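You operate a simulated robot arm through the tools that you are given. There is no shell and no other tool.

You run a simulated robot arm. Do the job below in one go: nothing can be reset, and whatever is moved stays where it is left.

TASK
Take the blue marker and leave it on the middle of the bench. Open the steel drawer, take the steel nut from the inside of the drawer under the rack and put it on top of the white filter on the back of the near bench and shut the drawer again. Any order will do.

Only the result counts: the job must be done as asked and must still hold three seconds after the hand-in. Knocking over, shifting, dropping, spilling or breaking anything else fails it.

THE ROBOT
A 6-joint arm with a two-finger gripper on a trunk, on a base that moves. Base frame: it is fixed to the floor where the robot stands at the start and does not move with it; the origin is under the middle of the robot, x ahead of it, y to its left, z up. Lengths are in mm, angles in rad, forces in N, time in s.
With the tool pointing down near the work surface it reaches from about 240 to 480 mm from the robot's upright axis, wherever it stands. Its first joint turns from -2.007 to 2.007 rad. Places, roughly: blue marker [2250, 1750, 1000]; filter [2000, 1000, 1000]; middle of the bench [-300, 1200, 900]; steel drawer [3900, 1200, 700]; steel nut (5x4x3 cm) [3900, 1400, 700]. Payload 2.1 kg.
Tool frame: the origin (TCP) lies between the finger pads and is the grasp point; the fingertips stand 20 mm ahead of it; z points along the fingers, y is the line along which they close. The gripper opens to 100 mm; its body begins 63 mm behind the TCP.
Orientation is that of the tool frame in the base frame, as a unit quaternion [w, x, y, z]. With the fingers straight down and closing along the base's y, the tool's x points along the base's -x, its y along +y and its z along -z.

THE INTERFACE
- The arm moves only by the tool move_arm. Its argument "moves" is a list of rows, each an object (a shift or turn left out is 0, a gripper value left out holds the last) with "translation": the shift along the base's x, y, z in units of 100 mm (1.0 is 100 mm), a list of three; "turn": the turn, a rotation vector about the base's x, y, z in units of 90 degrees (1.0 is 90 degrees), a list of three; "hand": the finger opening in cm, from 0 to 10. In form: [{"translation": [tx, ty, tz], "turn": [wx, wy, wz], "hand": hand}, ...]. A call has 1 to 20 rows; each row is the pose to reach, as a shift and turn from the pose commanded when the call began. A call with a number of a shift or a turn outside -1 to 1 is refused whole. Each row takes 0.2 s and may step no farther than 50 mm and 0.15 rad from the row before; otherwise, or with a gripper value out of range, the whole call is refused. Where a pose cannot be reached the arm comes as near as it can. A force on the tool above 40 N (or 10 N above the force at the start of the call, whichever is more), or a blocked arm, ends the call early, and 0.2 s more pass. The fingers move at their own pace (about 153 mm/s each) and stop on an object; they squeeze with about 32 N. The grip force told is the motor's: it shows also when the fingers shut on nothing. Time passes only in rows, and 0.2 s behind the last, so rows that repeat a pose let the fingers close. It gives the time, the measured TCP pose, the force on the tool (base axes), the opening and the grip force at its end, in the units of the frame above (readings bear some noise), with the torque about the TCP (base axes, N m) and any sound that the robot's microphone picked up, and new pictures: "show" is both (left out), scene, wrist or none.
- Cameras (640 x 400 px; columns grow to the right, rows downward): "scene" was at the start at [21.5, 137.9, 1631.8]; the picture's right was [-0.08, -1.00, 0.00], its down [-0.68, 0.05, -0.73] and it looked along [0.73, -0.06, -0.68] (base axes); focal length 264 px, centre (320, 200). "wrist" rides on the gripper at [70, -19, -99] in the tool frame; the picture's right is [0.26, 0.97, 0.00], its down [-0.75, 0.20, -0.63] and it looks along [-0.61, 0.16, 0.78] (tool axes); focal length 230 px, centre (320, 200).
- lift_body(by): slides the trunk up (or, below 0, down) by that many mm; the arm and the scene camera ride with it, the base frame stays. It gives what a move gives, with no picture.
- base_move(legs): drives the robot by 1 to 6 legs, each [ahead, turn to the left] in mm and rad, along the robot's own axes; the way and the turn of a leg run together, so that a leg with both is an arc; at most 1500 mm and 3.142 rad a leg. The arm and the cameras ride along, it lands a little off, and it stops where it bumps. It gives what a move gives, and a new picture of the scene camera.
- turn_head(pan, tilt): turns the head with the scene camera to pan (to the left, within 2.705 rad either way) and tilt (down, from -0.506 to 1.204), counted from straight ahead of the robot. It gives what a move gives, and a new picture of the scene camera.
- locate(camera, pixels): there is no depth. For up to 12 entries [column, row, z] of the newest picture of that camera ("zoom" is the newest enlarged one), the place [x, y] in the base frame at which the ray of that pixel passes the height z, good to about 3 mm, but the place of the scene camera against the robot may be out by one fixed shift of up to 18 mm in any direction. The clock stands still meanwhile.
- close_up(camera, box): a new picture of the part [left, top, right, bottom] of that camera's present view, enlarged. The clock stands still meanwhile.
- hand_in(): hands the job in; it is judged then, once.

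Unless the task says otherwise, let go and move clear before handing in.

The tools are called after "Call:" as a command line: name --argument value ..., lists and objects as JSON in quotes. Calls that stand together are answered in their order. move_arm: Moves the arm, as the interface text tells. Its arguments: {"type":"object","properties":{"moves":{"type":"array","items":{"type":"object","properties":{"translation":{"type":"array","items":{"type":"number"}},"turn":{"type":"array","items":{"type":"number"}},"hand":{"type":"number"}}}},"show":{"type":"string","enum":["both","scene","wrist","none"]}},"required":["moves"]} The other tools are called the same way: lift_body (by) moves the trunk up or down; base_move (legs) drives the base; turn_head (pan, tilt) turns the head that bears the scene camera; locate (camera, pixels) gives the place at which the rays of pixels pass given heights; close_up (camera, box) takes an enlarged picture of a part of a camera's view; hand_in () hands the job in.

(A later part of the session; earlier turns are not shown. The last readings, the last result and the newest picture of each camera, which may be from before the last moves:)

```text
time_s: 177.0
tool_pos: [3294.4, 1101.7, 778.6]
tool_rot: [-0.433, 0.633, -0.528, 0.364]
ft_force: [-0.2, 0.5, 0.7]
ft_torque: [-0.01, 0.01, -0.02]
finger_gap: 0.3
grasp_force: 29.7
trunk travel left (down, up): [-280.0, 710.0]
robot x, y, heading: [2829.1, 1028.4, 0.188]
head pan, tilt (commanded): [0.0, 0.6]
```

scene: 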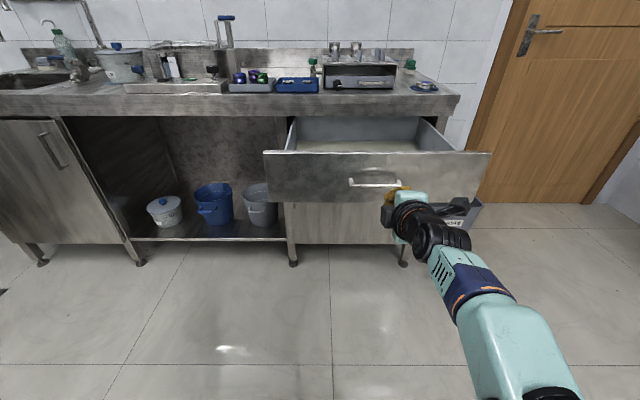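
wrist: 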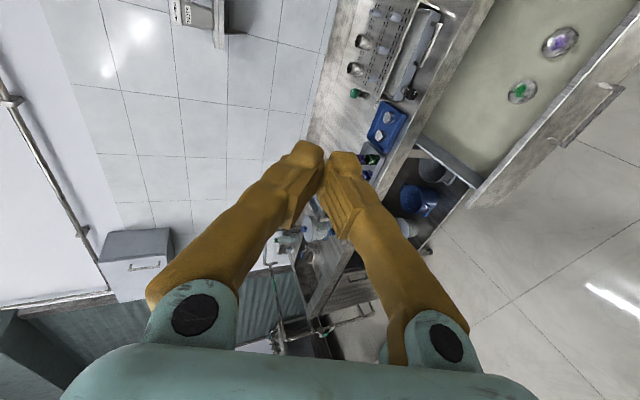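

The fingertips are lined up with the handle's centre and about 45 mm above it. I'll drive ahead 140 mm and check the wrist view before touching.

Call:
base_move --legs '[[140, 0]]'

Call:
move_arm --moves '[{"translation": [0, 0, 0]}]' --show "wrist"

```text
time_s: 178.3
tool_pos: [3431.0, 1127.0, 777.6]
tool_rot: [-0.433, 0.632, -0.529, 0.365]
ft_force: [-0.9, -0.2, 0.2]
ft_torque: [0.02, 0.0, 0.02]
finger_gap: 0.0
grasp_force: 29.2
trunk travel left (down, up): [-280.0, 710.0]
robot x, y, heading: [2965.2, 1054.8, 0.183]
head pan, tilt (commanded): [0.0, 0.6]
```

scene: 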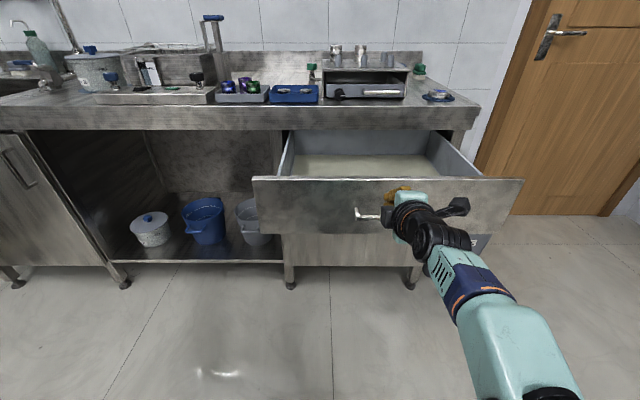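

```text
time_s: 178.7
tool_pos: [3432.6, 1127.5, 779.1]
tool_rot: [-0.435, 0.632, -0.528, 0.364]
ft_force: [0.6, -0.5, 0.2]
ft_torque: [0.03, 0.02, 0.01]
finger_gap: 0.0
grasp_force: 29.5
trunk travel left (down, up): [-280.0, 710.0]
robot x, y, heading: [2963.7, 1051.7, 0.185]
head pan, tilt (commanded): [0.0, 0.6]
```

wrist: 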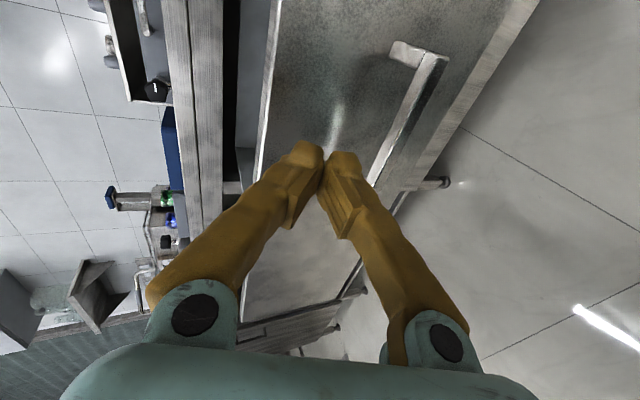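

The fingertips aim at the face between its top edge (x≈265) and the handle (x≈395). I'll push by driving ahead 100 mm and read the force.

Call:
base_move --legs '[[100, 0]]'

```text
time_s: 179.8
tool_pos: [3529.2, 1143.1, 779.1]
tool_rot: [-0.434, 0.632, -0.528, 0.366]
ft_force: [-0.3, -0.5, -0.3]
ft_torque: [0.01, 0.02, -0.02]
finger_gap: 0.0
grasp_force: 29.6
trunk travel left (down, up): [-280.0, 710.0]
robot x, y, heading: [3060.9, 1068.0, 0.184]
head pan, tilt (commanded): [0.0, 0.6]
```

scene: 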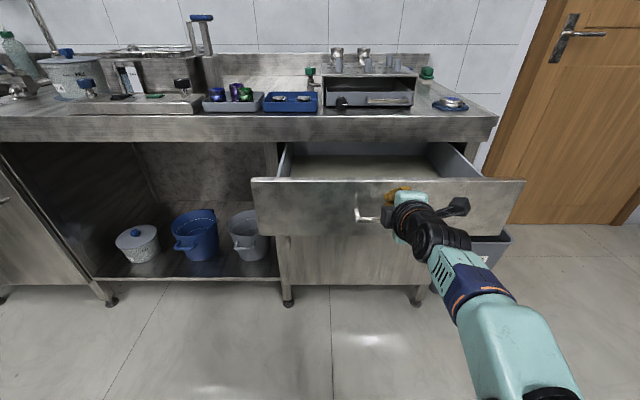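

The drawer is sliding in freely (force near zero, front now nearer the cabinet). I'll push on by 180 mm.

Call:
base_move --legs '[[180, 0]]'

Call:
move_arm --moves '[{"translation": [0, 0, 0]}]' --show "wrist"

```text
time_s: 181.3
tool_pos: [3699.1, 1175.8, 777.5]
tool_rot: [-0.433, 0.633, -0.529, 0.365]
ft_force: [0.7, 0.7, 0.0]
ft_torque: [0.01, 0.01, 0.0]
finger_gap: 0.1
grasp_force: 29.1
trunk travel left (down, up): [-280.0, 710.0]
robot x, y, heading: [3232.3, 1103.1, 0.185]
head pan, tilt (commanded): [0.0, 0.6]
```

scene: 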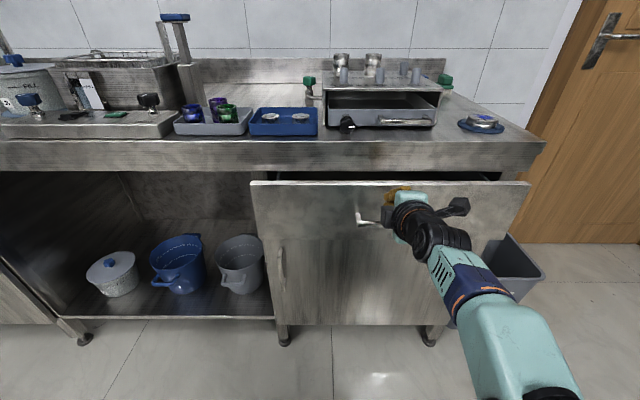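

```text
time_s: 181.7
tool_pos: [3698.9, 1176.6, 778.5]
tool_rot: [-0.434, 0.632, -0.528, 0.365]
ft_force: [-0.4, -0.3, -0.4]
ft_torque: [-0.01, 0.01, -0.01]
finger_gap: 0.0
grasp_force: 29.4
trunk travel left (down, up): [-280.0, 710.0]
robot x, y, heading: [3232.7, 1098.9, 0.188]
head pan, tilt (commanded): [0.0, 0.6]
```

wrist: 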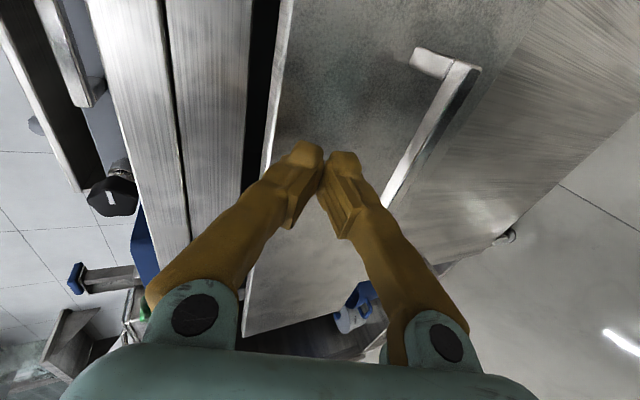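

The drawer front is about 45 mm from home. I'll finish with gentle arm steps along the drawer's direction, which stop on force.

Call:
move_arm --moves '[{"translation": [0.05, 0.0093, 0]}, {"translation": [0.1, 0.0187, 0]}, {"translation": [0.15, 0.028, 0]}, {"translation": [0.2, 0.0373, 0]}, {"translation": [0.25, 0.0467, 0]}, {"translation": [0.3, 0.056, 0]}, {"translation": [0.34, 0.0635, 0]}]' --show "both"

```text
time_s: 183.3
tool_pos: [3735.6, 1182.2, 778.9]
tool_rot: [-0.433, 0.632, -0.528, 0.365]
ft_force: [-0.4, -0.3, 0.5]
ft_torque: [0.02, -0.01, -0.01]
finger_gap: 0.0
grasp_force: 29.7
trunk travel left (down, up): [-280.0, 710.0]
robot x, y, heading: [3232.3, 1102.0, 0.185]
head pan, tilt (commanded): [0.0, 0.6]
```

scene: 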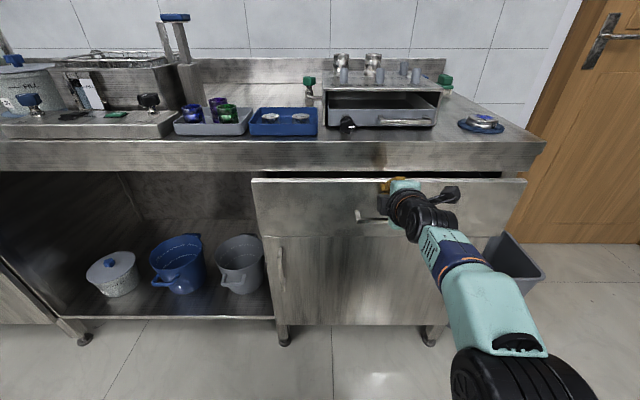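
wrist: 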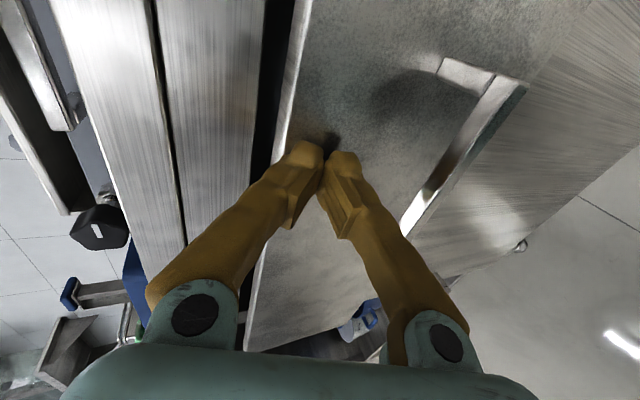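

No resistance yet; the tips are close to the face. I'll push on up to 30 mm more in 4 mm steps.

Call:
move_arm --moves '[{"translation": [0.04, 0.0075, 0]}, {"translation": [0.08, 0.015, 0]}, {"translation": [0.12, 0.0224, 0]}, {"translation": [0.16, 0.03, 0]}, {"translation": [0.2, 0.0373, 0]}]' --show "both"

```text
time_s: 184.5
tool_pos: [3754.0, 1188.0, 779.3]
tool_rot: [-0.433, 0.633, -0.528, 0.364]
ft_force: [-0.5, 0.3, 0.6]
ft_torque: [0.01, -0.03, -0.03]
finger_gap: 0.2
grasp_force: 29.2
trunk travel left (down, up): [-280.0, 710.0]
robot x, y, heading: [3235.3, 1102.9, 0.19]
head pan, tilt (commanded): [0.0, 0.6]
```

scene: 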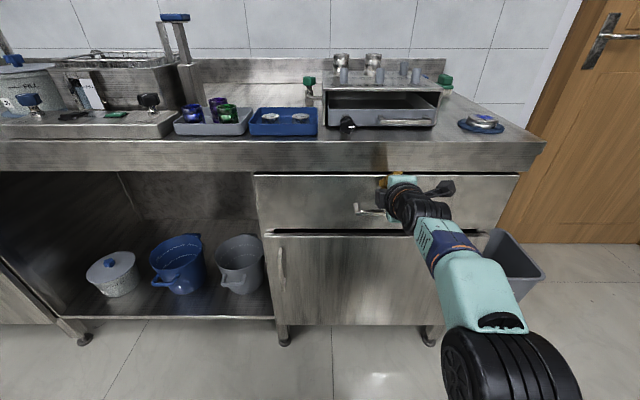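
wrist: 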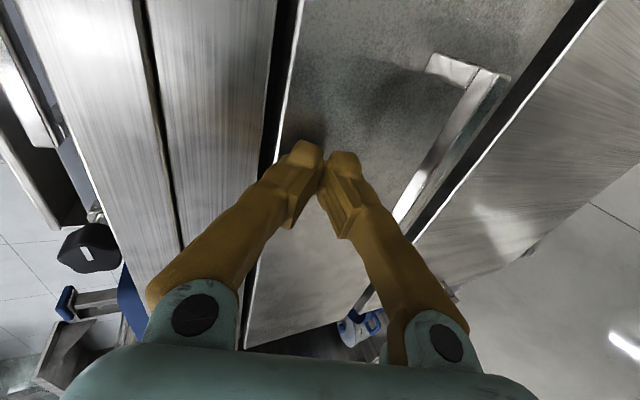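

The drawer is nearly flush now (gaps look like at the start). I'll continue in 3 mm steps until resistance.

Call:
move_arm --moves '[{"translation": [0.03, 0.0056, 0]}, {"translation": [0.06, 0.0112, 0]}, {"translation": [0.09, 0.0168, 0]}, {"translation": [0.12, 0.0224, 0]}]' --show "wrist"

Call:
close_up --camera "scene" --box '[240, 150, 540, 340]'

```text
time_s: 185.5
tool_pos: [3763.3, 1189.1, 778.4]
tool_rot: [-0.433, 0.633, -0.529, 0.363]
ft_force: [-18.2, -2.9, -7.5]
ft_torque: [-0.03, 0.08, 0.0]
finger_gap: 0.0
grasp_force: 29.6
trunk travel left (down, up): [-280.0, 710.0]
robot x, y, heading: [3231.5, 1102.2, 0.18]
head pan, tilt (commanded): [0.0, 0.6]
```

wrist: 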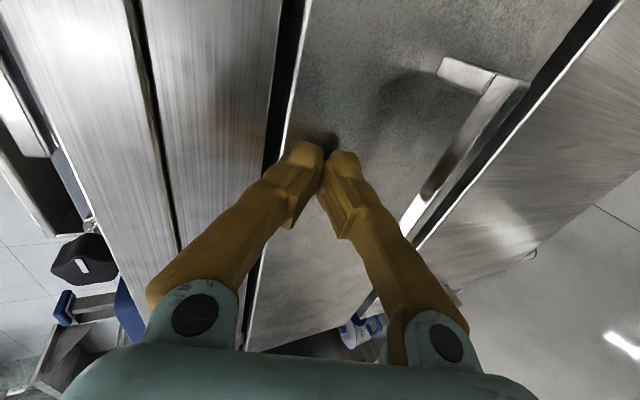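

```text
2.11 times, centred on (390, 245) of scene
```

zoom: 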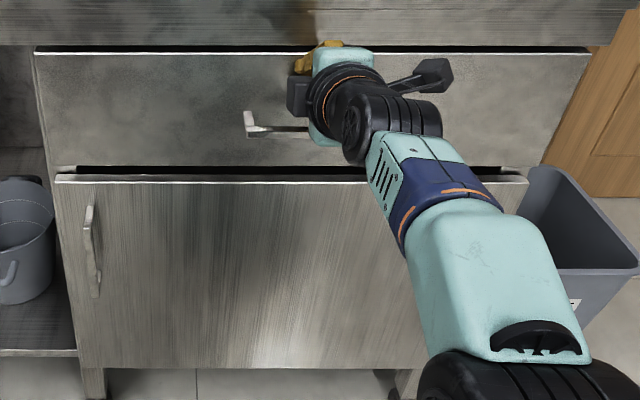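

Resistance of 18 N appeared at x=3763, which matches the closed position. I'll press a few mm more to be sure it is fully home.

Call:
move_arm --moves '[{"translation": [0.02, 0.0037, 0]}, {"translation": [0.04, 0.0075, 0]}, {"translation": [0.04, 0.0075, 0]}]' --show "wrist"

```text
time_s: 186.1
tool_pos: [3764.0, 1187.1, 779.4]
tool_rot: [-0.433, 0.633, -0.528, 0.364]
ft_force: [-21.1, -2.8, 1.5]
ft_torque: [-0.02, -0.07, 0.03]
finger_gap: 0.0
grasp_force: 29.5
trunk travel left (down, up): [-280.0, 710.0]
robot x, y, heading: [3231.4, 1101.3, 0.185]
head pan, tilt (commanded): [0.0, 0.6]
stopped in row 2: the force on the tool passed its limit at 42 N (the readings are from after the stop); the commanded pose is now the measured one
```

wrist: 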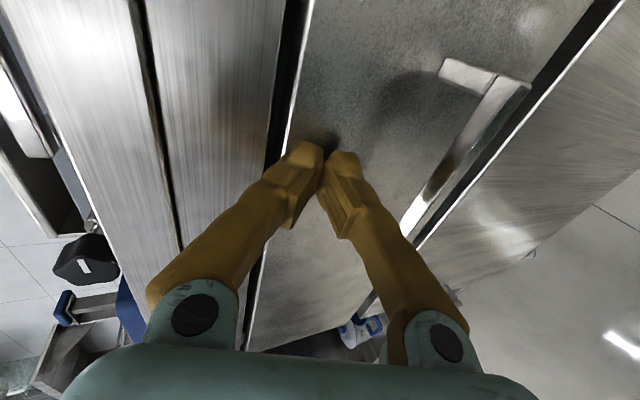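

The push met 42 N with no more travel, so the drawer is shut. I'll check the handle's place against its starting place, then back the arm off.

Call:
locate --camera "wrist" --pixels '[[490, 85, 725], [410, 220, 725], [450, 150, 725]]'

Call:
move_arm --moves '[{"translation": [-0.2, -0.037, 0.03]}, {"translation": [-0.4, -0.075, 0.06]}, {"translation": [-0.7, -0.13, 0.1]}, {"translation": [-0.95, -0.177, 0.1]}]' --show "both"

```text
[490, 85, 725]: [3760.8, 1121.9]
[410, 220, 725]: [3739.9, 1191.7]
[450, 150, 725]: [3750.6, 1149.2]
```

```text
time_s: 187.1
tool_pos: [3670.3, 1170.7, 786.9]
tool_rot: [-0.43, 0.635, -0.529, 0.363]
ft_force: [-0.4, -0.2, 0.6]
ft_torque: [-0.04, -0.02, 0.02]
finger_gap: 0.1
grasp_force: 29.8
trunk travel left (down, up): [-280.0, 710.0]
robot x, y, heading: [3231.1, 1104.8, 0.187]
head pan, tilt (commanded): [0.0, 0.6]
```

scene: 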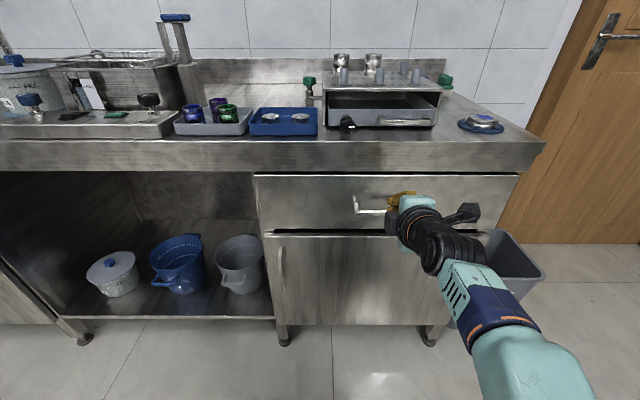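
wrist: 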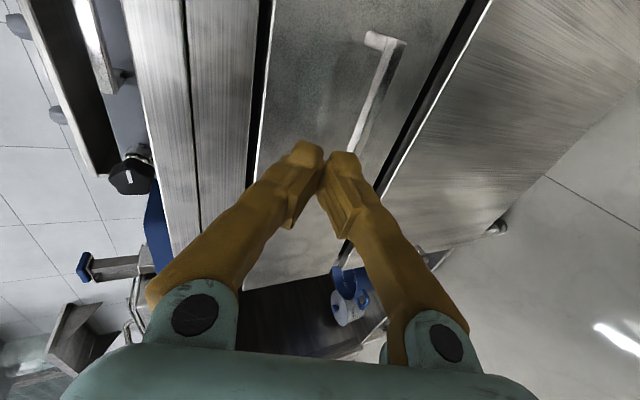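

The handle is back at its starting place (right end at (3761,1122)), so the drawer is shut. I'll back away 350 mm, raise the trunk, and look to the left at the space around the bench's far end for reaching the marker.

Call:
base_move --legs '[[-350, 0]]'

Call:
lift_body --by 400

Call:
lift_body --by 310

Call:
turn_head --pan 1.9 --tilt 0.7

```text
time_s: 189.4
tool_pos: [3320.9, 1106.2, 787.1]
tool_rot: [-0.431, 0.634, -0.529, 0.362]
ft_force: [0.2, -0.6, 0.5]
ft_torque: [0.02, -0.03, 0.05]
finger_gap: 0.0
grasp_force: 29.2
trunk travel left (down, up): [-280.0, 710.0]
robot x, y, heading: [2881.9, 1033.9, 0.183]
head pan, tilt (commanded): [0.0, 0.6]
```

scene: 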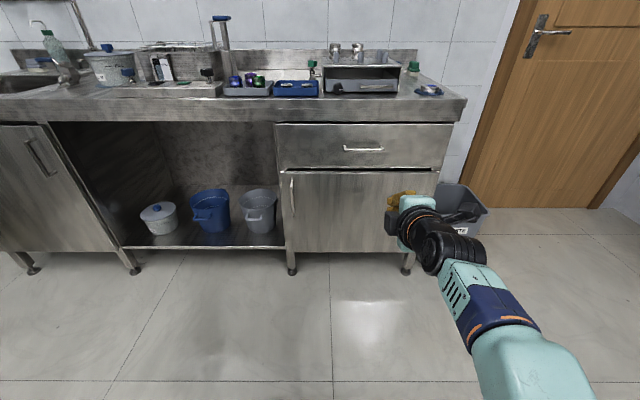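

```text
time_s: 193.2
tool_pos: [3321.9, 1106.7, 1186.8]
tool_rot: [-0.432, 0.634, -0.53, 0.362]
ft_force: [-0.3, -0.7, 0.0]
ft_torque: [-0.01, 0.0, 0.01]
finger_gap: 0.1
grasp_force: 29.1
trunk travel left (down, up): [-680.0, 310.0]
robot x, y, heading: [2876.0, 1035.9, 0.188]
head pan, tilt (commanded): [0.0, 0.6]
```

```text
time_s: 196.3
tool_pos: [3320.4, 1104.5, 1496.6]
tool_rot: [-0.432, 0.634, -0.529, 0.362]
ft_force: [-0.1, 0.1, -0.6]
ft_torque: [0.01, 0.0, 0.03]
finger_gap: 0.3
grasp_force: 29.3
trunk travel left (down, up): [-990.0, 0.0]
robot x, y, heading: [2878.7, 1035.1, 0.185]
head pan, tilt (commanded): [0.0, 0.6]
```

```text
time_s: 198.2
tool_pos: [3320.8, 1106.3, 1496.5]
tool_rot: [-0.432, 0.634, -0.529, 0.362]
ft_force: [-0.1, -0.4, 0.5]
ft_torque: [-0.03, -0.01, -0.03]
finger_gap: 0.0
grasp_force: 29.5
trunk travel left (down, up): [-990.0, 0.0]
robot x, y, heading: [2880.3, 1033.9, 0.184]
head pan, tilt (commanded): [1.901, 0.7]
```

scene: 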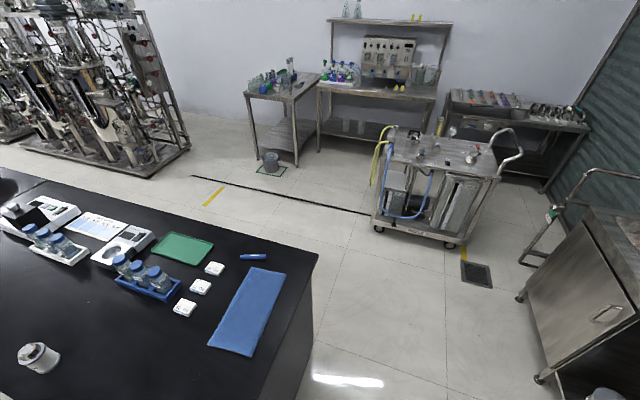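

The drawer is shut and the nut still sits on the filter at (38,352). Behind the bench there is open floor up to the rinse cart; I'll locate the cart's wheels, the bench corner and the marker.

Call:
locate --camera "scene" --pixels '[[318, 255, 900], [378, 229, 0], [450, 244, 0], [372, 213, 0], [192, 177, 0], [253, 257, 905], [242, 257, 905], [265, 256, 905], [480, 287, 0], [210, 200, 0]]'

Call:
close_up --camera "scene" --box '[140, 220, 330, 340]'

```text
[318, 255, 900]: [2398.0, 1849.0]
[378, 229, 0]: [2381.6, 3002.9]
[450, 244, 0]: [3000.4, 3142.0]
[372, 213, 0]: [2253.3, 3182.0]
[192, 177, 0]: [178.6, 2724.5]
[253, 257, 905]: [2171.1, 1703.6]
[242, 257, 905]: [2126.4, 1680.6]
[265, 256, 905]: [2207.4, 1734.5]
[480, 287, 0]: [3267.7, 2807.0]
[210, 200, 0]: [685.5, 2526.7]
```

```text
3.33 times, centred on (235, 280) of scene
```

zoom: 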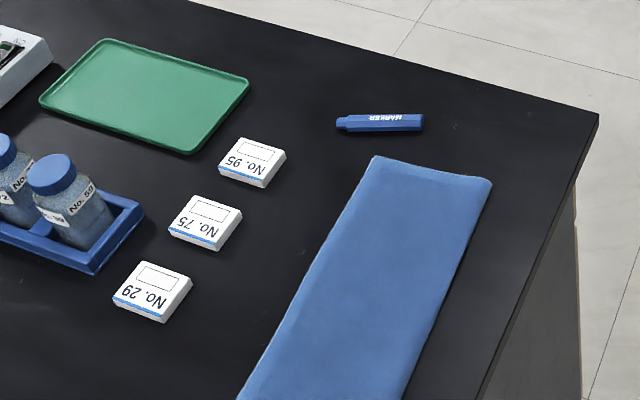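

The marker lies at about (2168,1706), roughly 100 mm from the bench's back edge and pointing along 0.59 rad, and there is over a metre of free floor behind the bench. I'll point the tool down again here, then drive around the bench end to its back side.

Call:
move_arm --moves '[{"translation": [-0.1, -0.02, -0.1], "turn": [-0.015, 0.0834, 0], "hand": 6}, {"translation": [-0.2, -0.04, -0.2], "turn": [-0.03, 0.1668, 0]}, {"translation": [-0.3, -0.06, -0.3], "turn": [-0.045, 0.2502, 0]}, {"translation": [-0.4, -0.08, -0.4], "turn": [-0.06, 0.3336, 0]}, {"translation": [-0.5, -0.1, -0.5], "turn": [-0.075, 0.417, 0]}, {"translation": [-0.6, -0.12, -0.6], "turn": [-0.09, 0.5004, 0]}, {"translation": [-0.7, -0.14, -0.75], "turn": [-0.105, 0.5838, 0]}, {"translation": [-0.8, -0.16, -0.87], "turn": [-0.12, 0.6672, 0]}, {"translation": [-0.9, -0.18, -1.0], "turn": [-0.135, 0.7508, 0]}]' --show "none"

Call:
move_arm --moves '[{"translation": [-0.1, 0.0, -0.3]}, {"translation": [-0.2, 0.0, -0.6]}, {"translation": [-0.3, 0.0, -0.9]}]' --show "none"

```text
time_s: 200.2
tool_pos: [3233.9, 1088.9, 1395.6]
tool_rot: [0.002, 0.768, -0.641, -0.001]
ft_force: [-0.6, -1.2, 0.8]
ft_torque: [0.01, 0.0, -0.01]
finger_gap: 60.1
grasp_force: 0.1
trunk travel left (down, up): [-990.0, 0.0]
robot x, y, heading: [2882.3, 1038.1, 0.184]
head pan, tilt (commanded): [1.901, 0.7]
```

```text
time_s: 201.0
tool_pos: [3200.7, 1087.6, 1305.3]
tool_rot: [0.0, 0.767, -0.641, 0.001]
ft_force: [-0.5, -0.5, 0.8]
ft_torque: [-0.01, 0.04, 0.01]
finger_gap: 59.9
grasp_force: 0.0
trunk travel left (down, up): [-990.0, 0.0]
robot x, y, heading: [2882.0, 1035.3, 0.184]
head pan, tilt (commanded): [1.901, 0.7]
```

The tool points down at z=1305. I'll drive around the bench end (keeping over 310 mm from it) to a spot about 700 mm behind the marker, facing the bench.

Call:
base_move --legs '[[0, 1.52], [1225, 0]]'

```text
time_s: 210.7
tool_pos: [2765.9, 2575.4, 1305.6]
tool_rot: [0.0, 0.999, 0.041, 0.001]
ft_force: [0.4, 0.3, 0.1]
ft_torque: [0.03, 0.0, -0.01]
finger_gap: 60.2
grasp_force: 0.1
trunk travel left (down, up): [-990.0, 0.0]
robot x, y, heading: [2784.6, 2255.2, 1.657]
head pan, tilt (commanded): [1.901, 0.7]
```

scene: 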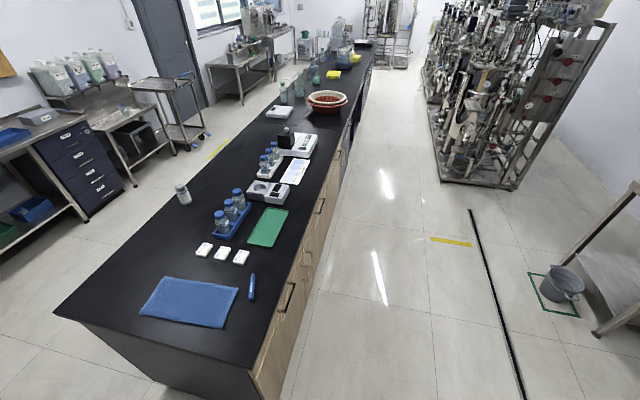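

The view down the bench shows a clear aisle along its back (wooden drawers with black handles) about a metre wide. I'll continue to the spot behind the marker and face the bench.

Call:
base_move --legs '[[0, 1.3], [759, 0], [0, 1.941]]'

Call:
turn_head --pan 0.0 --tilt 0.8

```text
time_s: 222.8
tool_pos: [2085.6, 2072.1, 1304.9]
tool_rot: [-0.001, -0.089, 0.996, 0.001]
ft_force: [0.5, -0.2, 0.0]
ft_torque: [0.01, -0.03, 0.0]
finger_gap: 59.9
grasp_force: 0.1
trunk travel left (down, up): [-990.0, 0.0]
robot x, y, heading: [2033.6, 2385.6, -1.385]
head pan, tilt (commanded): [1.901, 0.7]
```

scene: 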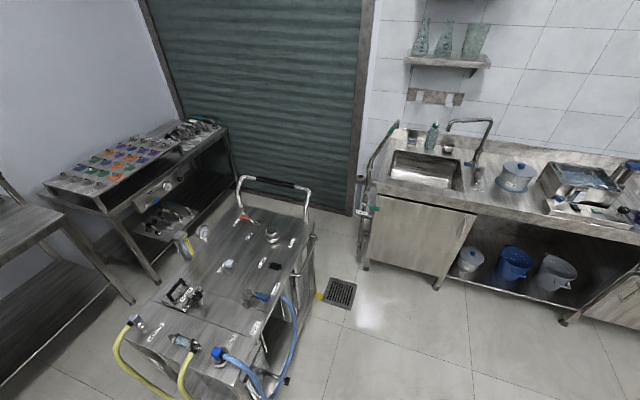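

```text
time_s: 224.6
tool_pos: [2084.0, 2072.4, 1305.4]
tool_rot: [-0.001, -0.088, 0.996, 0.001]
ft_force: [-0.5, -0.1, -0.6]
ft_torque: [0.01, 0.03, 0.01]
finger_gap: 60.0
grasp_force: 0.1
trunk travel left (down, up): [-990.0, 0.0]
robot x, y, heading: [2036.4, 2390.9, -1.388]
head pan, tilt (commanded): [0.0, 0.799]
```

scene: 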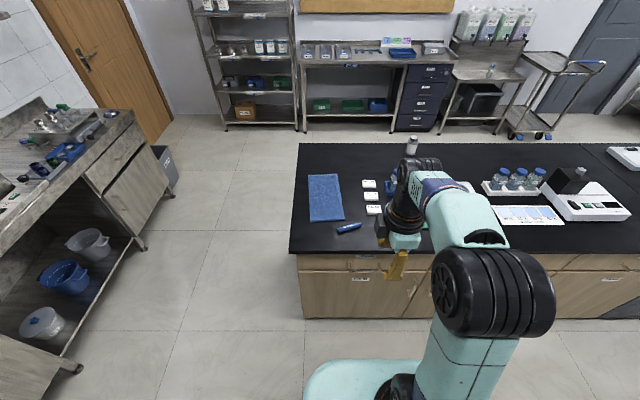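

The marker is at (349,228), straight ahead by about 695 mm. I'll measure it and the bench's back edge from here.

Call:
close_up --camera "scene" --box '[290, 190, 450, 290]'

Call:
locate --camera "scene" --pixels '[[337, 230, 905], [361, 225, 905], [349, 228, 905], [349, 253, 900], [300, 253, 900], [330, 318, 0], [355, 281, 700]]'

```text
4.00 times, centred on (370, 240) of scene
```

zoom: 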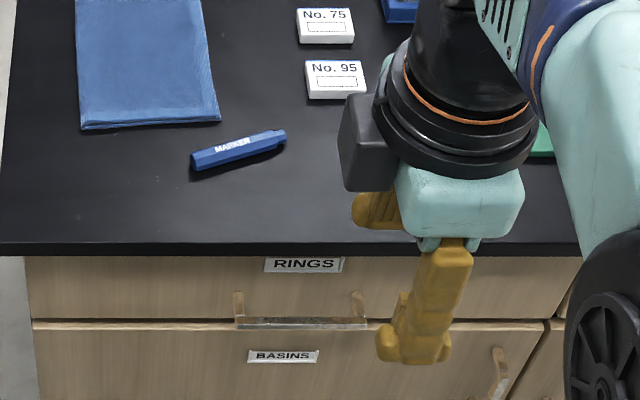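

```text
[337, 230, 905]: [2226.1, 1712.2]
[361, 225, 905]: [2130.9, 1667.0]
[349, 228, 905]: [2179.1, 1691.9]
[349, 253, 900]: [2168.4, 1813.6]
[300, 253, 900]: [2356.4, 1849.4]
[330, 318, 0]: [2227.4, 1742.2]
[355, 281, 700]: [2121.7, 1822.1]
```

The label reads "MARKER"; its ends are near (2226,1712) and (2131,1662), about 115 mm from the back edge. I'll drive ahead 335 mm, leaving about 260 mm from my axis to the edge.

Call:
base_move --legs '[[335, 0]]'

Call:
move_arm --moves '[{"translation": [0, 0, 0]}]' --show "wrist"

```text
time_s: 226.8
tool_pos: [2152.2, 1746.9, 1307.4]
tool_rot: [-0.001, -0.097, 0.995, -0.001]
ft_force: [-0.1, 0.3, 0.4]
ft_torque: [-0.01, 0.04, 0.01]
finger_gap: 60.1
grasp_force: 0.1
trunk travel left (down, up): [-990.0, 0.0]
robot x, y, heading: [2099.1, 2062.1, -1.379]
head pan, tilt (commanded): [0.0, 0.799]
```

scene: 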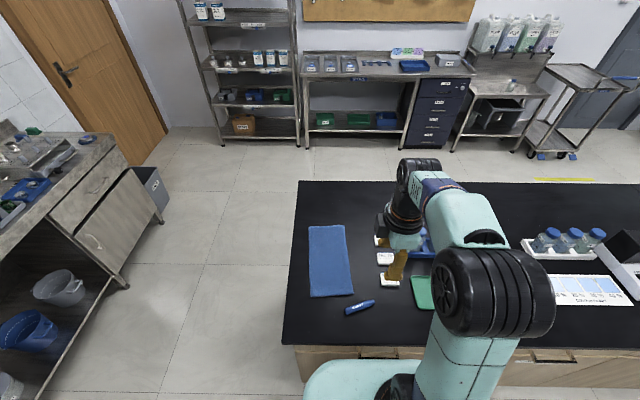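

```text
time_s: 227.2
tool_pos: [2151.6, 1742.6, 1306.2]
tool_rot: [-0.001, -0.096, 0.995, 0.001]
ft_force: [0.3, -0.9, 0.5]
ft_torque: [-0.03, 0.01, -0.02]
finger_gap: 60.3
grasp_force: 0.1
trunk travel left (down, up): [-990.0, 0.0]
robot x, y, heading: [2094.1, 2062.4, -1.374]
head pan, tilt (commanded): [0.0, 0.799]
```

wrist: 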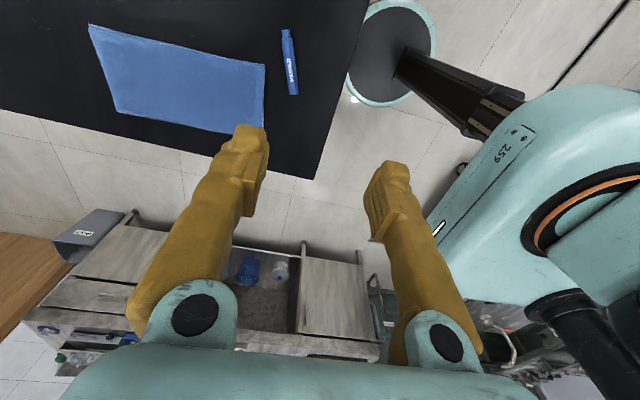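

The wrist camera sees the marker from (286,30) to (294,95). I'll locate its ends.

Call:
locate --camera "wrist" --pixels '[[286, 31, 897], [294, 94, 897], [290, 62, 897], [286, 31, 907], [294, 94, 907], [345, 90, 888], [313, 178, 888]]'

Call:
close_up --camera "wrist" --box '[240, 10, 340, 120]'

```text
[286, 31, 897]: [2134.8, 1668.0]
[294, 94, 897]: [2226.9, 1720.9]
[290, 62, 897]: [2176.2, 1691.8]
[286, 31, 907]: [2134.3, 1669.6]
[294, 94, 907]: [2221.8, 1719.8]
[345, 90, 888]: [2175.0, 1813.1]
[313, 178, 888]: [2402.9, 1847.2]
```

```text
3.64 times, centred on (290, 65) of wrist
```

zoom: 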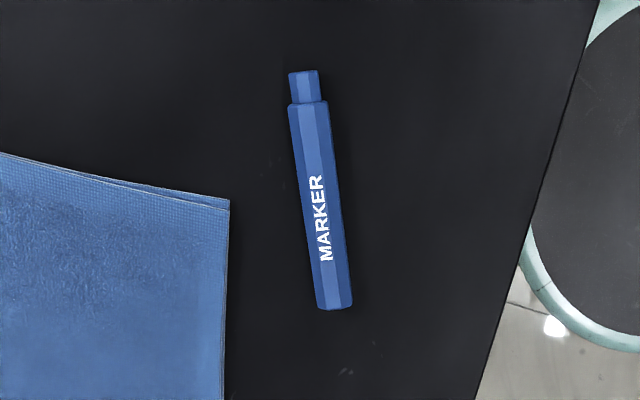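

The marker's body centre is (2183,1695), its axis at 0.524 rad. I'll turn the tool 0.33 rad so the fingers close across it, move above it, and lower the trunk 300 mm.

Call:
move_arm --moves '[{"translation": [0.1, -0.16, 0], "turn": [0, 0, 0.07]}, {"translation": [0.2, -0.32, 0], "turn": [0, 0, 0.14]}, {"translation": [0.31, -0.48, 0], "turn": [0, 0, 0.211]}]' --show "none"

Call:
lift_body --by -300

Call:
move_arm --moves '[{"translation": [0, 0, 0]}]' --show "both"

```text
time_s: 228.0
tool_pos: [2184.0, 1695.5, 1305.3]
tool_rot: [-0.002, -0.26, 0.966, 0.001]
ft_force: [-0.4, -0.3, 0.0]
ft_torque: [-0.01, -0.04, -0.02]
finger_gap: 59.9
grasp_force: 0.0
trunk travel left (down, up): [-990.0, 0.0]
robot x, y, heading: [2098.7, 2062.3, -1.372]
head pan, tilt (commanded): [0.0, 0.799]
```

```text
time_s: 231.0
tool_pos: [2183.8, 1695.5, 1005.7]
tool_rot: [-0.001, -0.26, 0.966, 0.0]
ft_force: [1.1, 0.1, 0.3]
ft_torque: [-0.01, -0.01, -0.03]
finger_gap: 60.0
grasp_force: 0.0
trunk travel left (down, up): [-690.0, 300.0]
robot x, y, heading: [2096.7, 2059.6, -1.373]
head pan, tilt (commanded): [0.0, 0.799]
```

```text
time_s: 231.4
tool_pos: [2184.1, 1694.6, 1005.7]
tool_rot: [-0.001, -0.26, 0.966, 0.001]
ft_force: [-0.6, 0.6, 0.8]
ft_torque: [-0.04, 0.01, 0.0]
finger_gap: 60.1
grasp_force: 0.0
trunk travel left (down, up): [-690.0, 300.0]
robot x, y, heading: [2097.2, 2061.4, -1.373]
head pan, tilt (commanded): [0.0, 0.799]
```

scene: 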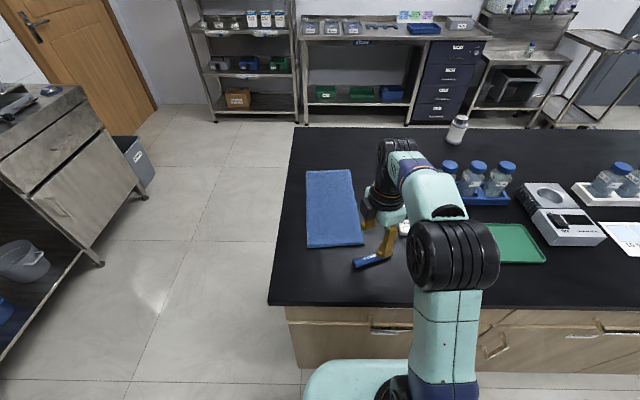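
wrist: 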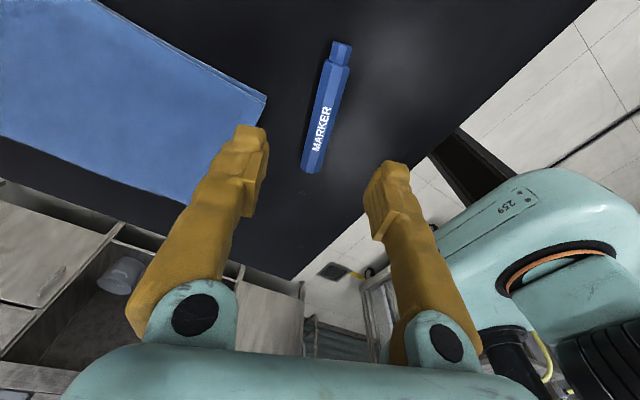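

The marker now lies along the tool's x between the fingers, centred near (325,118). I'll zoom and locate its edges to refine the sideways position.

Call:
close_up --camera "wrist" --box '[270, 25, 390, 185]'

Call:
locate --camera "wrist" --pixels '[[342, 42, 897], [312, 172, 897], [337, 65, 897], [325, 118, 897], [313, 118, 890], [337, 118, 890], [325, 118, 905]]'

```text
2.50 times, centred on (330, 105) of wrist
```

zoom: 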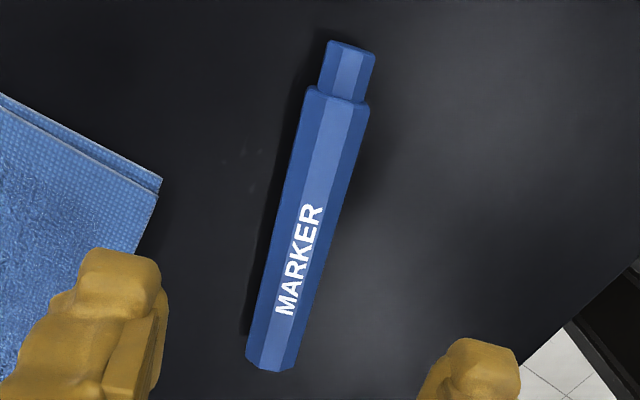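

```text
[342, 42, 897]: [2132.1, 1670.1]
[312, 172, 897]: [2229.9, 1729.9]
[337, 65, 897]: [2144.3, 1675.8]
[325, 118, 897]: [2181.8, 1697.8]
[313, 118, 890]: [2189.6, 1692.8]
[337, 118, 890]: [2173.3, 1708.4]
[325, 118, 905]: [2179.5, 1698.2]
```

I'll shift about 4 mm to centre on the marker and descend to z≈925 first.

Call:
move_arm --moves '[{"translation": [-0.023, 0.038, -0.2]}, {"translation": [-0.023, 0.038, -0.4]}, {"translation": [-0.023, 0.038, -0.6]}, {"translation": [-0.023, 0.038, -0.8]}, {"translation": [-0.023, 0.038, -0.8]}]' --show "both"

Call:
close_up --camera "scene" --box '[330, 180, 450, 290]'

```text
time_s: 232.6
tool_pos: [2179.9, 1700.6, 926.1]
tool_rot: [-0.001, -0.259, 0.966, 0.0]
ft_force: [-0.9, -0.3, 0.0]
ft_torque: [-0.01, 0.01, -0.02]
finger_gap: 59.8
grasp_force: 0.1
trunk travel left (down, up): [-690.0, 300.0]
robot x, y, heading: [2095.6, 2063.7, -1.376]
head pan, tilt (commanded): [0.0, 0.799]
```

scene: 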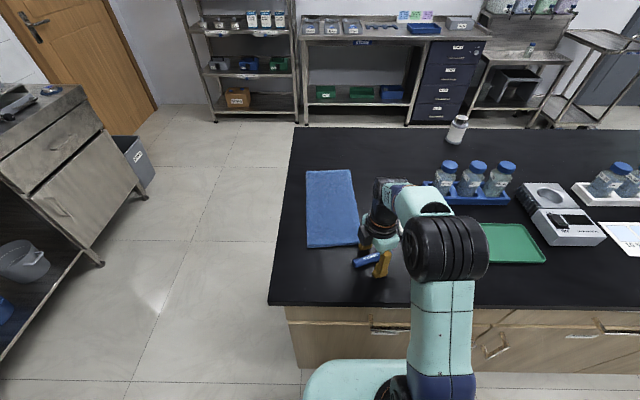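
wrist: 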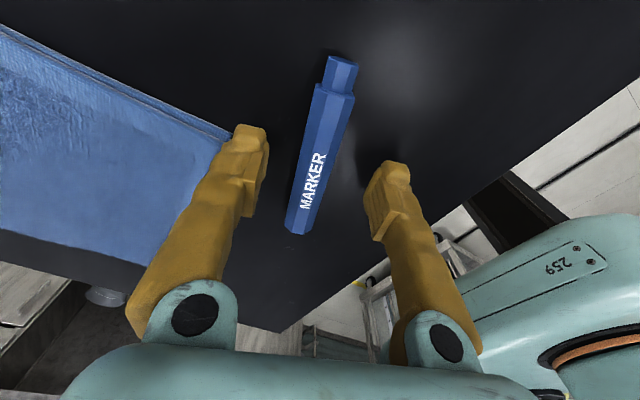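

```text
3.64 times, centred on (390, 235) of scene
```

zoom: 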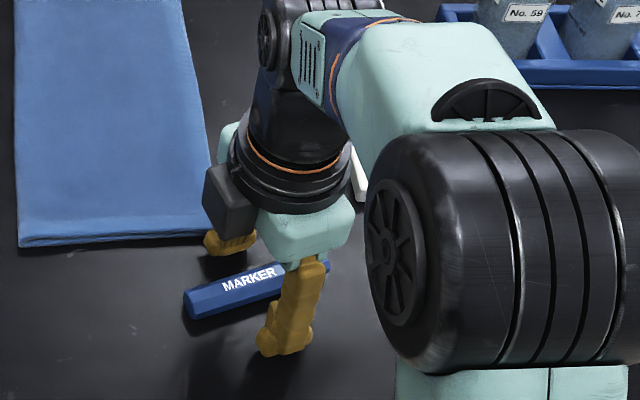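

The fingers straddle the marker, but the cloth's corner near (235,138) is close to the left finger. I'll check its distance and narrow the fingers.

Call:
move_arm --moves '[{"translation": [0, 0, 0], "hand": 4.5}, {"translation": [0, 0, 0], "hand": 4.5}]' --show "wrist"

Call:
close_up --camera "wrist" --box '[180, 60, 420, 260]'

Call:
locate --camera "wrist" --pixels '[[236, 137, 892], [230, 130, 892], [320, 150, 900], [300, 200, 900]]'

```text
time_s: 233.2
tool_pos: [2179.5, 1699.5, 927.3]
tool_rot: [-0.001, -0.26, 0.966, 0.0]
ft_force: [0.0, -0.4, -0.2]
ft_torque: [0.01, 0.04, 0.01]
finger_gap: 45.1
grasp_force: 0.0
trunk travel left (down, up): [-690.0, 300.0]
robot x, y, heading: [2095.4, 2062.6, -1.377]
head pan, tilt (commanded): [0.0, 0.799]
```

wrist: 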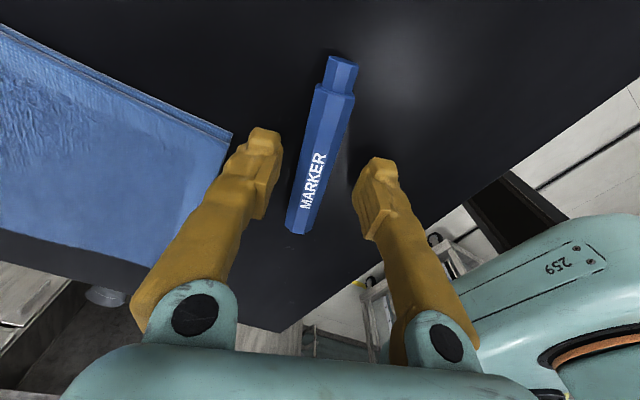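

```text
2.00 times, centred on (300, 160) of wrist
```

zoom: 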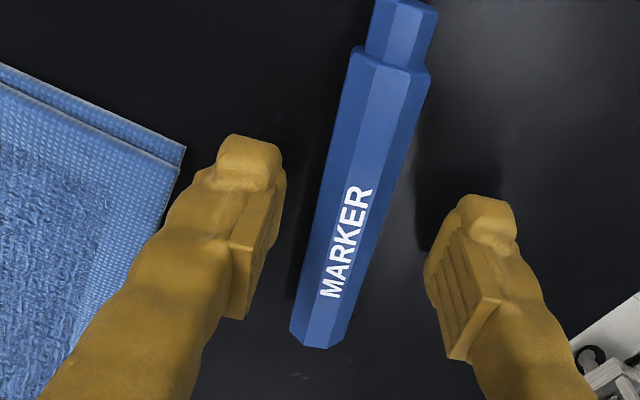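

```text
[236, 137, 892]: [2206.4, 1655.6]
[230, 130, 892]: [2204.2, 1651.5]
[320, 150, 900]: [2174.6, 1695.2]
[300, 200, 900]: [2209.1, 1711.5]
```

The cloth's corner is 53 mm from the marker's axis, so with a 40 mm opening the finger clears it. I'll narrow slightly, correct 2 mm, and descend to z≈912.

Call:
move_arm --moves '[{"translation": [0.01, -0.017, 0], "hand": 4.1}, {"translation": [0.01, -0.017, -0.06]}, {"translation": [0.01, -0.017, -0.12]}, {"translation": [0.01, -0.017, -0.15]}]' --show "wrist"

Call:
close_up --camera "wrist" --box '[180, 60, 420, 260]'

```text
time_s: 234.1
tool_pos: [2182.0, 1697.7, 920.3]
tool_rot: [-0.001, -0.26, 0.966, -0.008]
ft_force: [-1.0, 2.2, 31.9]
ft_torque: [0.84, 0.46, -0.05]
finger_gap: 42.2
grasp_force: 1.1
trunk travel left (down, up): [-690.0, 300.0]
robot x, y, heading: [2095.6, 2061.2, -1.369]
head pan, tilt (commanded): [0.0, 0.799]
stopped in row 4: the force on the tool passed its limit at 44 N (the readings are from after the stop); the commanded pose is now the measured one
```

wrist: 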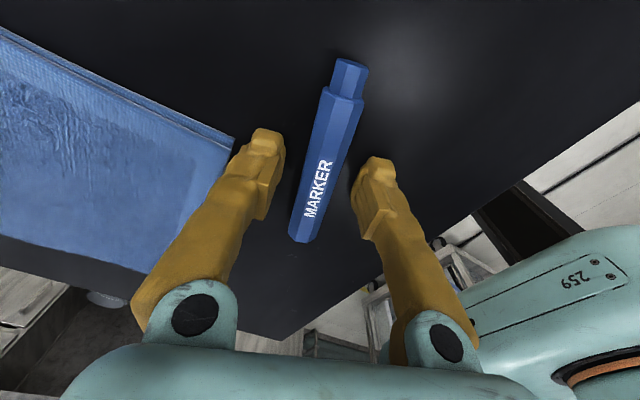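

```text
2.00 times, centred on (300, 160) of wrist
```

zoom: 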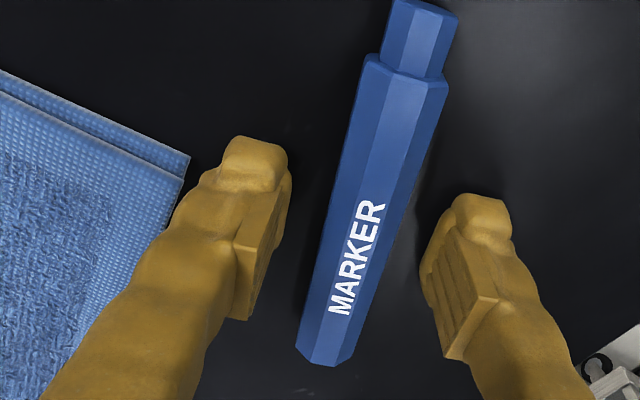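

The +y fingertip touched the bench at TCP z≈920 (so the bench top is at about z=900). I'll rise 3 mm and close on the marker.

Call:
move_arm --moves '[{"translation": [0, 0, 0.03], "hand": 4.1}, {"translation": [0, 0, 0.03]}]' --show "none"

Call:
move_arm --moves '[{"translation": [0, 0, 0], "hand": 3}, {"translation": [0, 0, 0], "hand": 2}, {"translation": [0, 0, 0], "hand": 0.5}, {"translation": [0, 0, 0], "hand": 0.5}]' --show "wrist"

```text
time_s: 234.7
tool_pos: [2182.2, 1698.2, 918.9]
tool_rot: [-0.001, -0.26, 0.966, -0.005]
ft_force: [0.7, 2.1, 10.6]
ft_torque: [0.34, 0.11, 0.0]
finger_gap: 41.9
grasp_force: 0.9
trunk travel left (down, up): [-690.0, 300.0]
robot x, y, heading: [2096.8, 2063.8, -1.373]
head pan, tilt (commanded): [0.0, 0.799]
```

```text
time_s: 235.7
tool_pos: [2182.4, 1695.8, 919.9]
tool_rot: [-0.002, -0.26, 0.966, -0.004]
ft_force: [-0.1, 0.1, 0.0]
ft_torque: [0.06, 0.01, 0.0]
finger_gap: 17.4
grasp_force: 32.2
trunk travel left (down, up): [-690.0, 300.0]
robot x, y, heading: [2095.5, 2060.5, -1.374]
head pan, tilt (commanded): [0.0, 0.799]
```

wrist: 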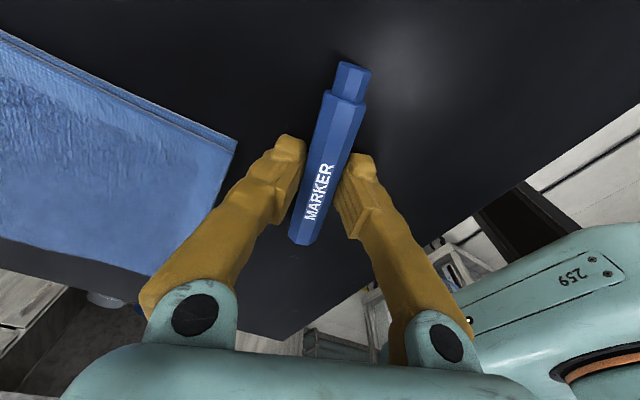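

The marker is gripped (gap 17.4 mm, 32 N). I'll lift it 100 mm and check.

Call:
move_arm --moves '[{"translation": [0, 0, 0.1]}, {"translation": [0, 0, 0.3]}, {"translation": [0, 0, 0.5]}, {"translation": [0, 0, 0.75]}, {"translation": [0, 0, 1.0]}]' --show "both"

Call:
close_up --camera "scene" --box '[330, 160, 450, 270]'

```text
time_s: 236.9
tool_pos: [2183.2, 1695.1, 1020.5]
tool_rot: [-0.002, -0.26, 0.966, -0.003]
ft_force: [0.3, 0.8, 0.3]
ft_torque: [0.03, -0.03, -0.01]
finger_gap: 17.6
grasp_force: 31.8
trunk travel left (down, up): [-690.0, 300.0]
robot x, y, heading: [2100.8, 2062.2, -1.373]
head pan, tilt (commanded): [0.0, 0.799]
```

scene: 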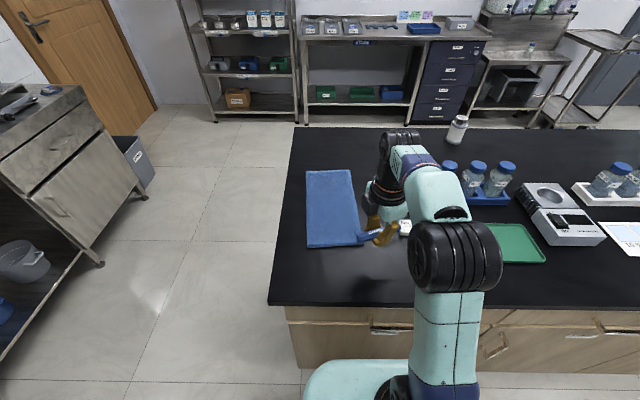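
wrist: 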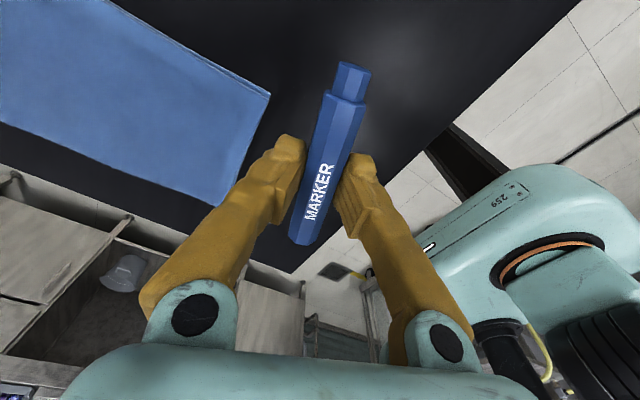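

```text
3.64 times, centred on (390, 215) of scene
```

zoom: 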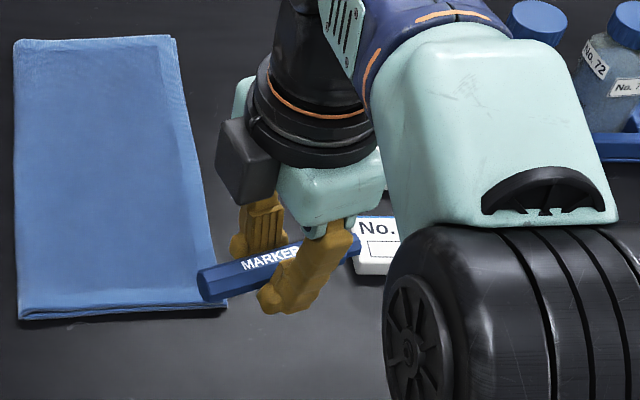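

The marker is held firmly off the bench. I'll raise the trunk, back off 335 mm, turn along the rear aisle and look ahead before driving to the bench's middle.

Call:
lift_body --by 300

Call:
base_move --legs '[[-335, 0], [0, -1.588]]'

Call:
turn_head --pan 0.0 --tilt 0.5

```text
time_s: 239.9
tool_pos: [2183.4, 1694.6, 1320.2]
tool_rot: [-0.002, -0.26, 0.966, -0.005]
ft_force: [0.3, -0.5, -0.5]
ft_torque: [-0.01, 0.0, -0.03]
finger_gap: 17.7
grasp_force: 32.0
trunk travel left (down, up): [-990.0, 0.0]
robot x, y, heading: [2096.4, 2062.7, -1.376]
head pan, tilt (commanded): [0.0, 0.799]
```

```text
time_s: 246.0
tool_pos: [1663.4, 2317.8, 1320.7]
tool_rot: [-0.004, 0.523, 0.852, -0.002]
ft_force: [0.3, 0.4, -0.6]
ft_torque: [0.04, -0.01, 0.02]
finger_gap: 17.4
grasp_force: 32.0
trunk travel left (down, up): [-990.0, 0.0]
robot x, y, heading: [2031.7, 2382.8, -2.995]
head pan, tilt (commanded): [0.0, 0.799]
```

scene: 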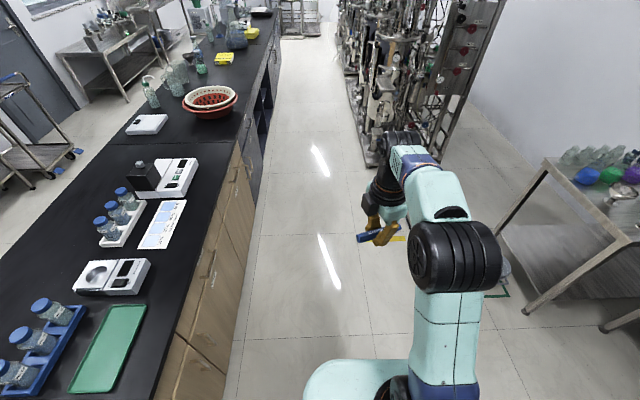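

```text
time_s: 246.8
tool_pos: [1662.2, 2319.3, 1319.1]
tool_rot: [-0.004, 0.523, 0.852, -0.001]
ft_force: [-0.5, 0.1, -0.2]
ft_torque: [-0.01, -0.01, 0.0]
finger_gap: 17.5
grasp_force: 32.0
trunk travel left (down, up): [-990.0, 0.0]
robot x, y, heading: [2032.0, 2386.1, -2.998]
head pan, tilt (commanded): [0.0, 0.499]
```

scene: 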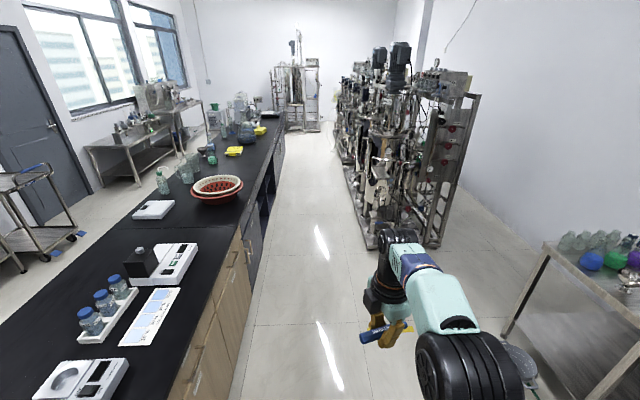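

The aisle ahead is clear between the bench's back and the rigs. I'll locate the rig's floor edge and the bench's back edge near the middle to confirm the width.

Call:
locate --camera "scene" --pixels '[[370, 247, 0], [358, 205, 0], [345, 165, 0], [338, 145, 0], [260, 205, 900], [268, 170, 900], [240, 232, 900], [255, 290, 0], [268, 235, 0], [233, 152, 900], [214, 190, 900]]'

Call:
close_up --camera "scene" --box '[130, 90, 390, 260]'

```text
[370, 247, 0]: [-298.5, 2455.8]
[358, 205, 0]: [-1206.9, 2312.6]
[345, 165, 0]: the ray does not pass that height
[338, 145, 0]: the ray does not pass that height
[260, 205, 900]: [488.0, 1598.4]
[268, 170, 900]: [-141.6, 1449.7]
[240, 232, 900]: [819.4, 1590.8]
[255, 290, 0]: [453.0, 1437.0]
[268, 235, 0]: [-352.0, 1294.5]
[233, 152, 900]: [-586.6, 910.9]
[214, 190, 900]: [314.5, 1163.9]
```

```text
2.35 times, centred on (260, 175) of scene
```

zoom: 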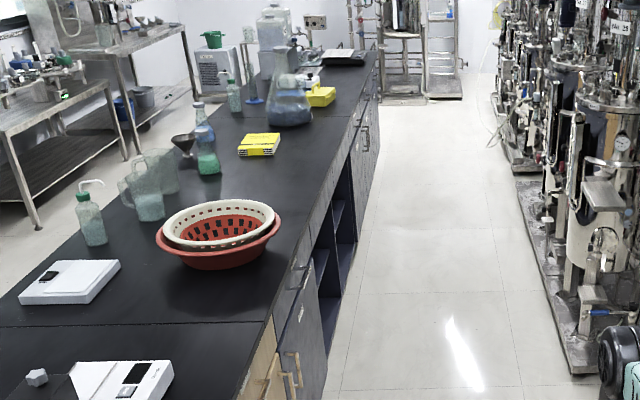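

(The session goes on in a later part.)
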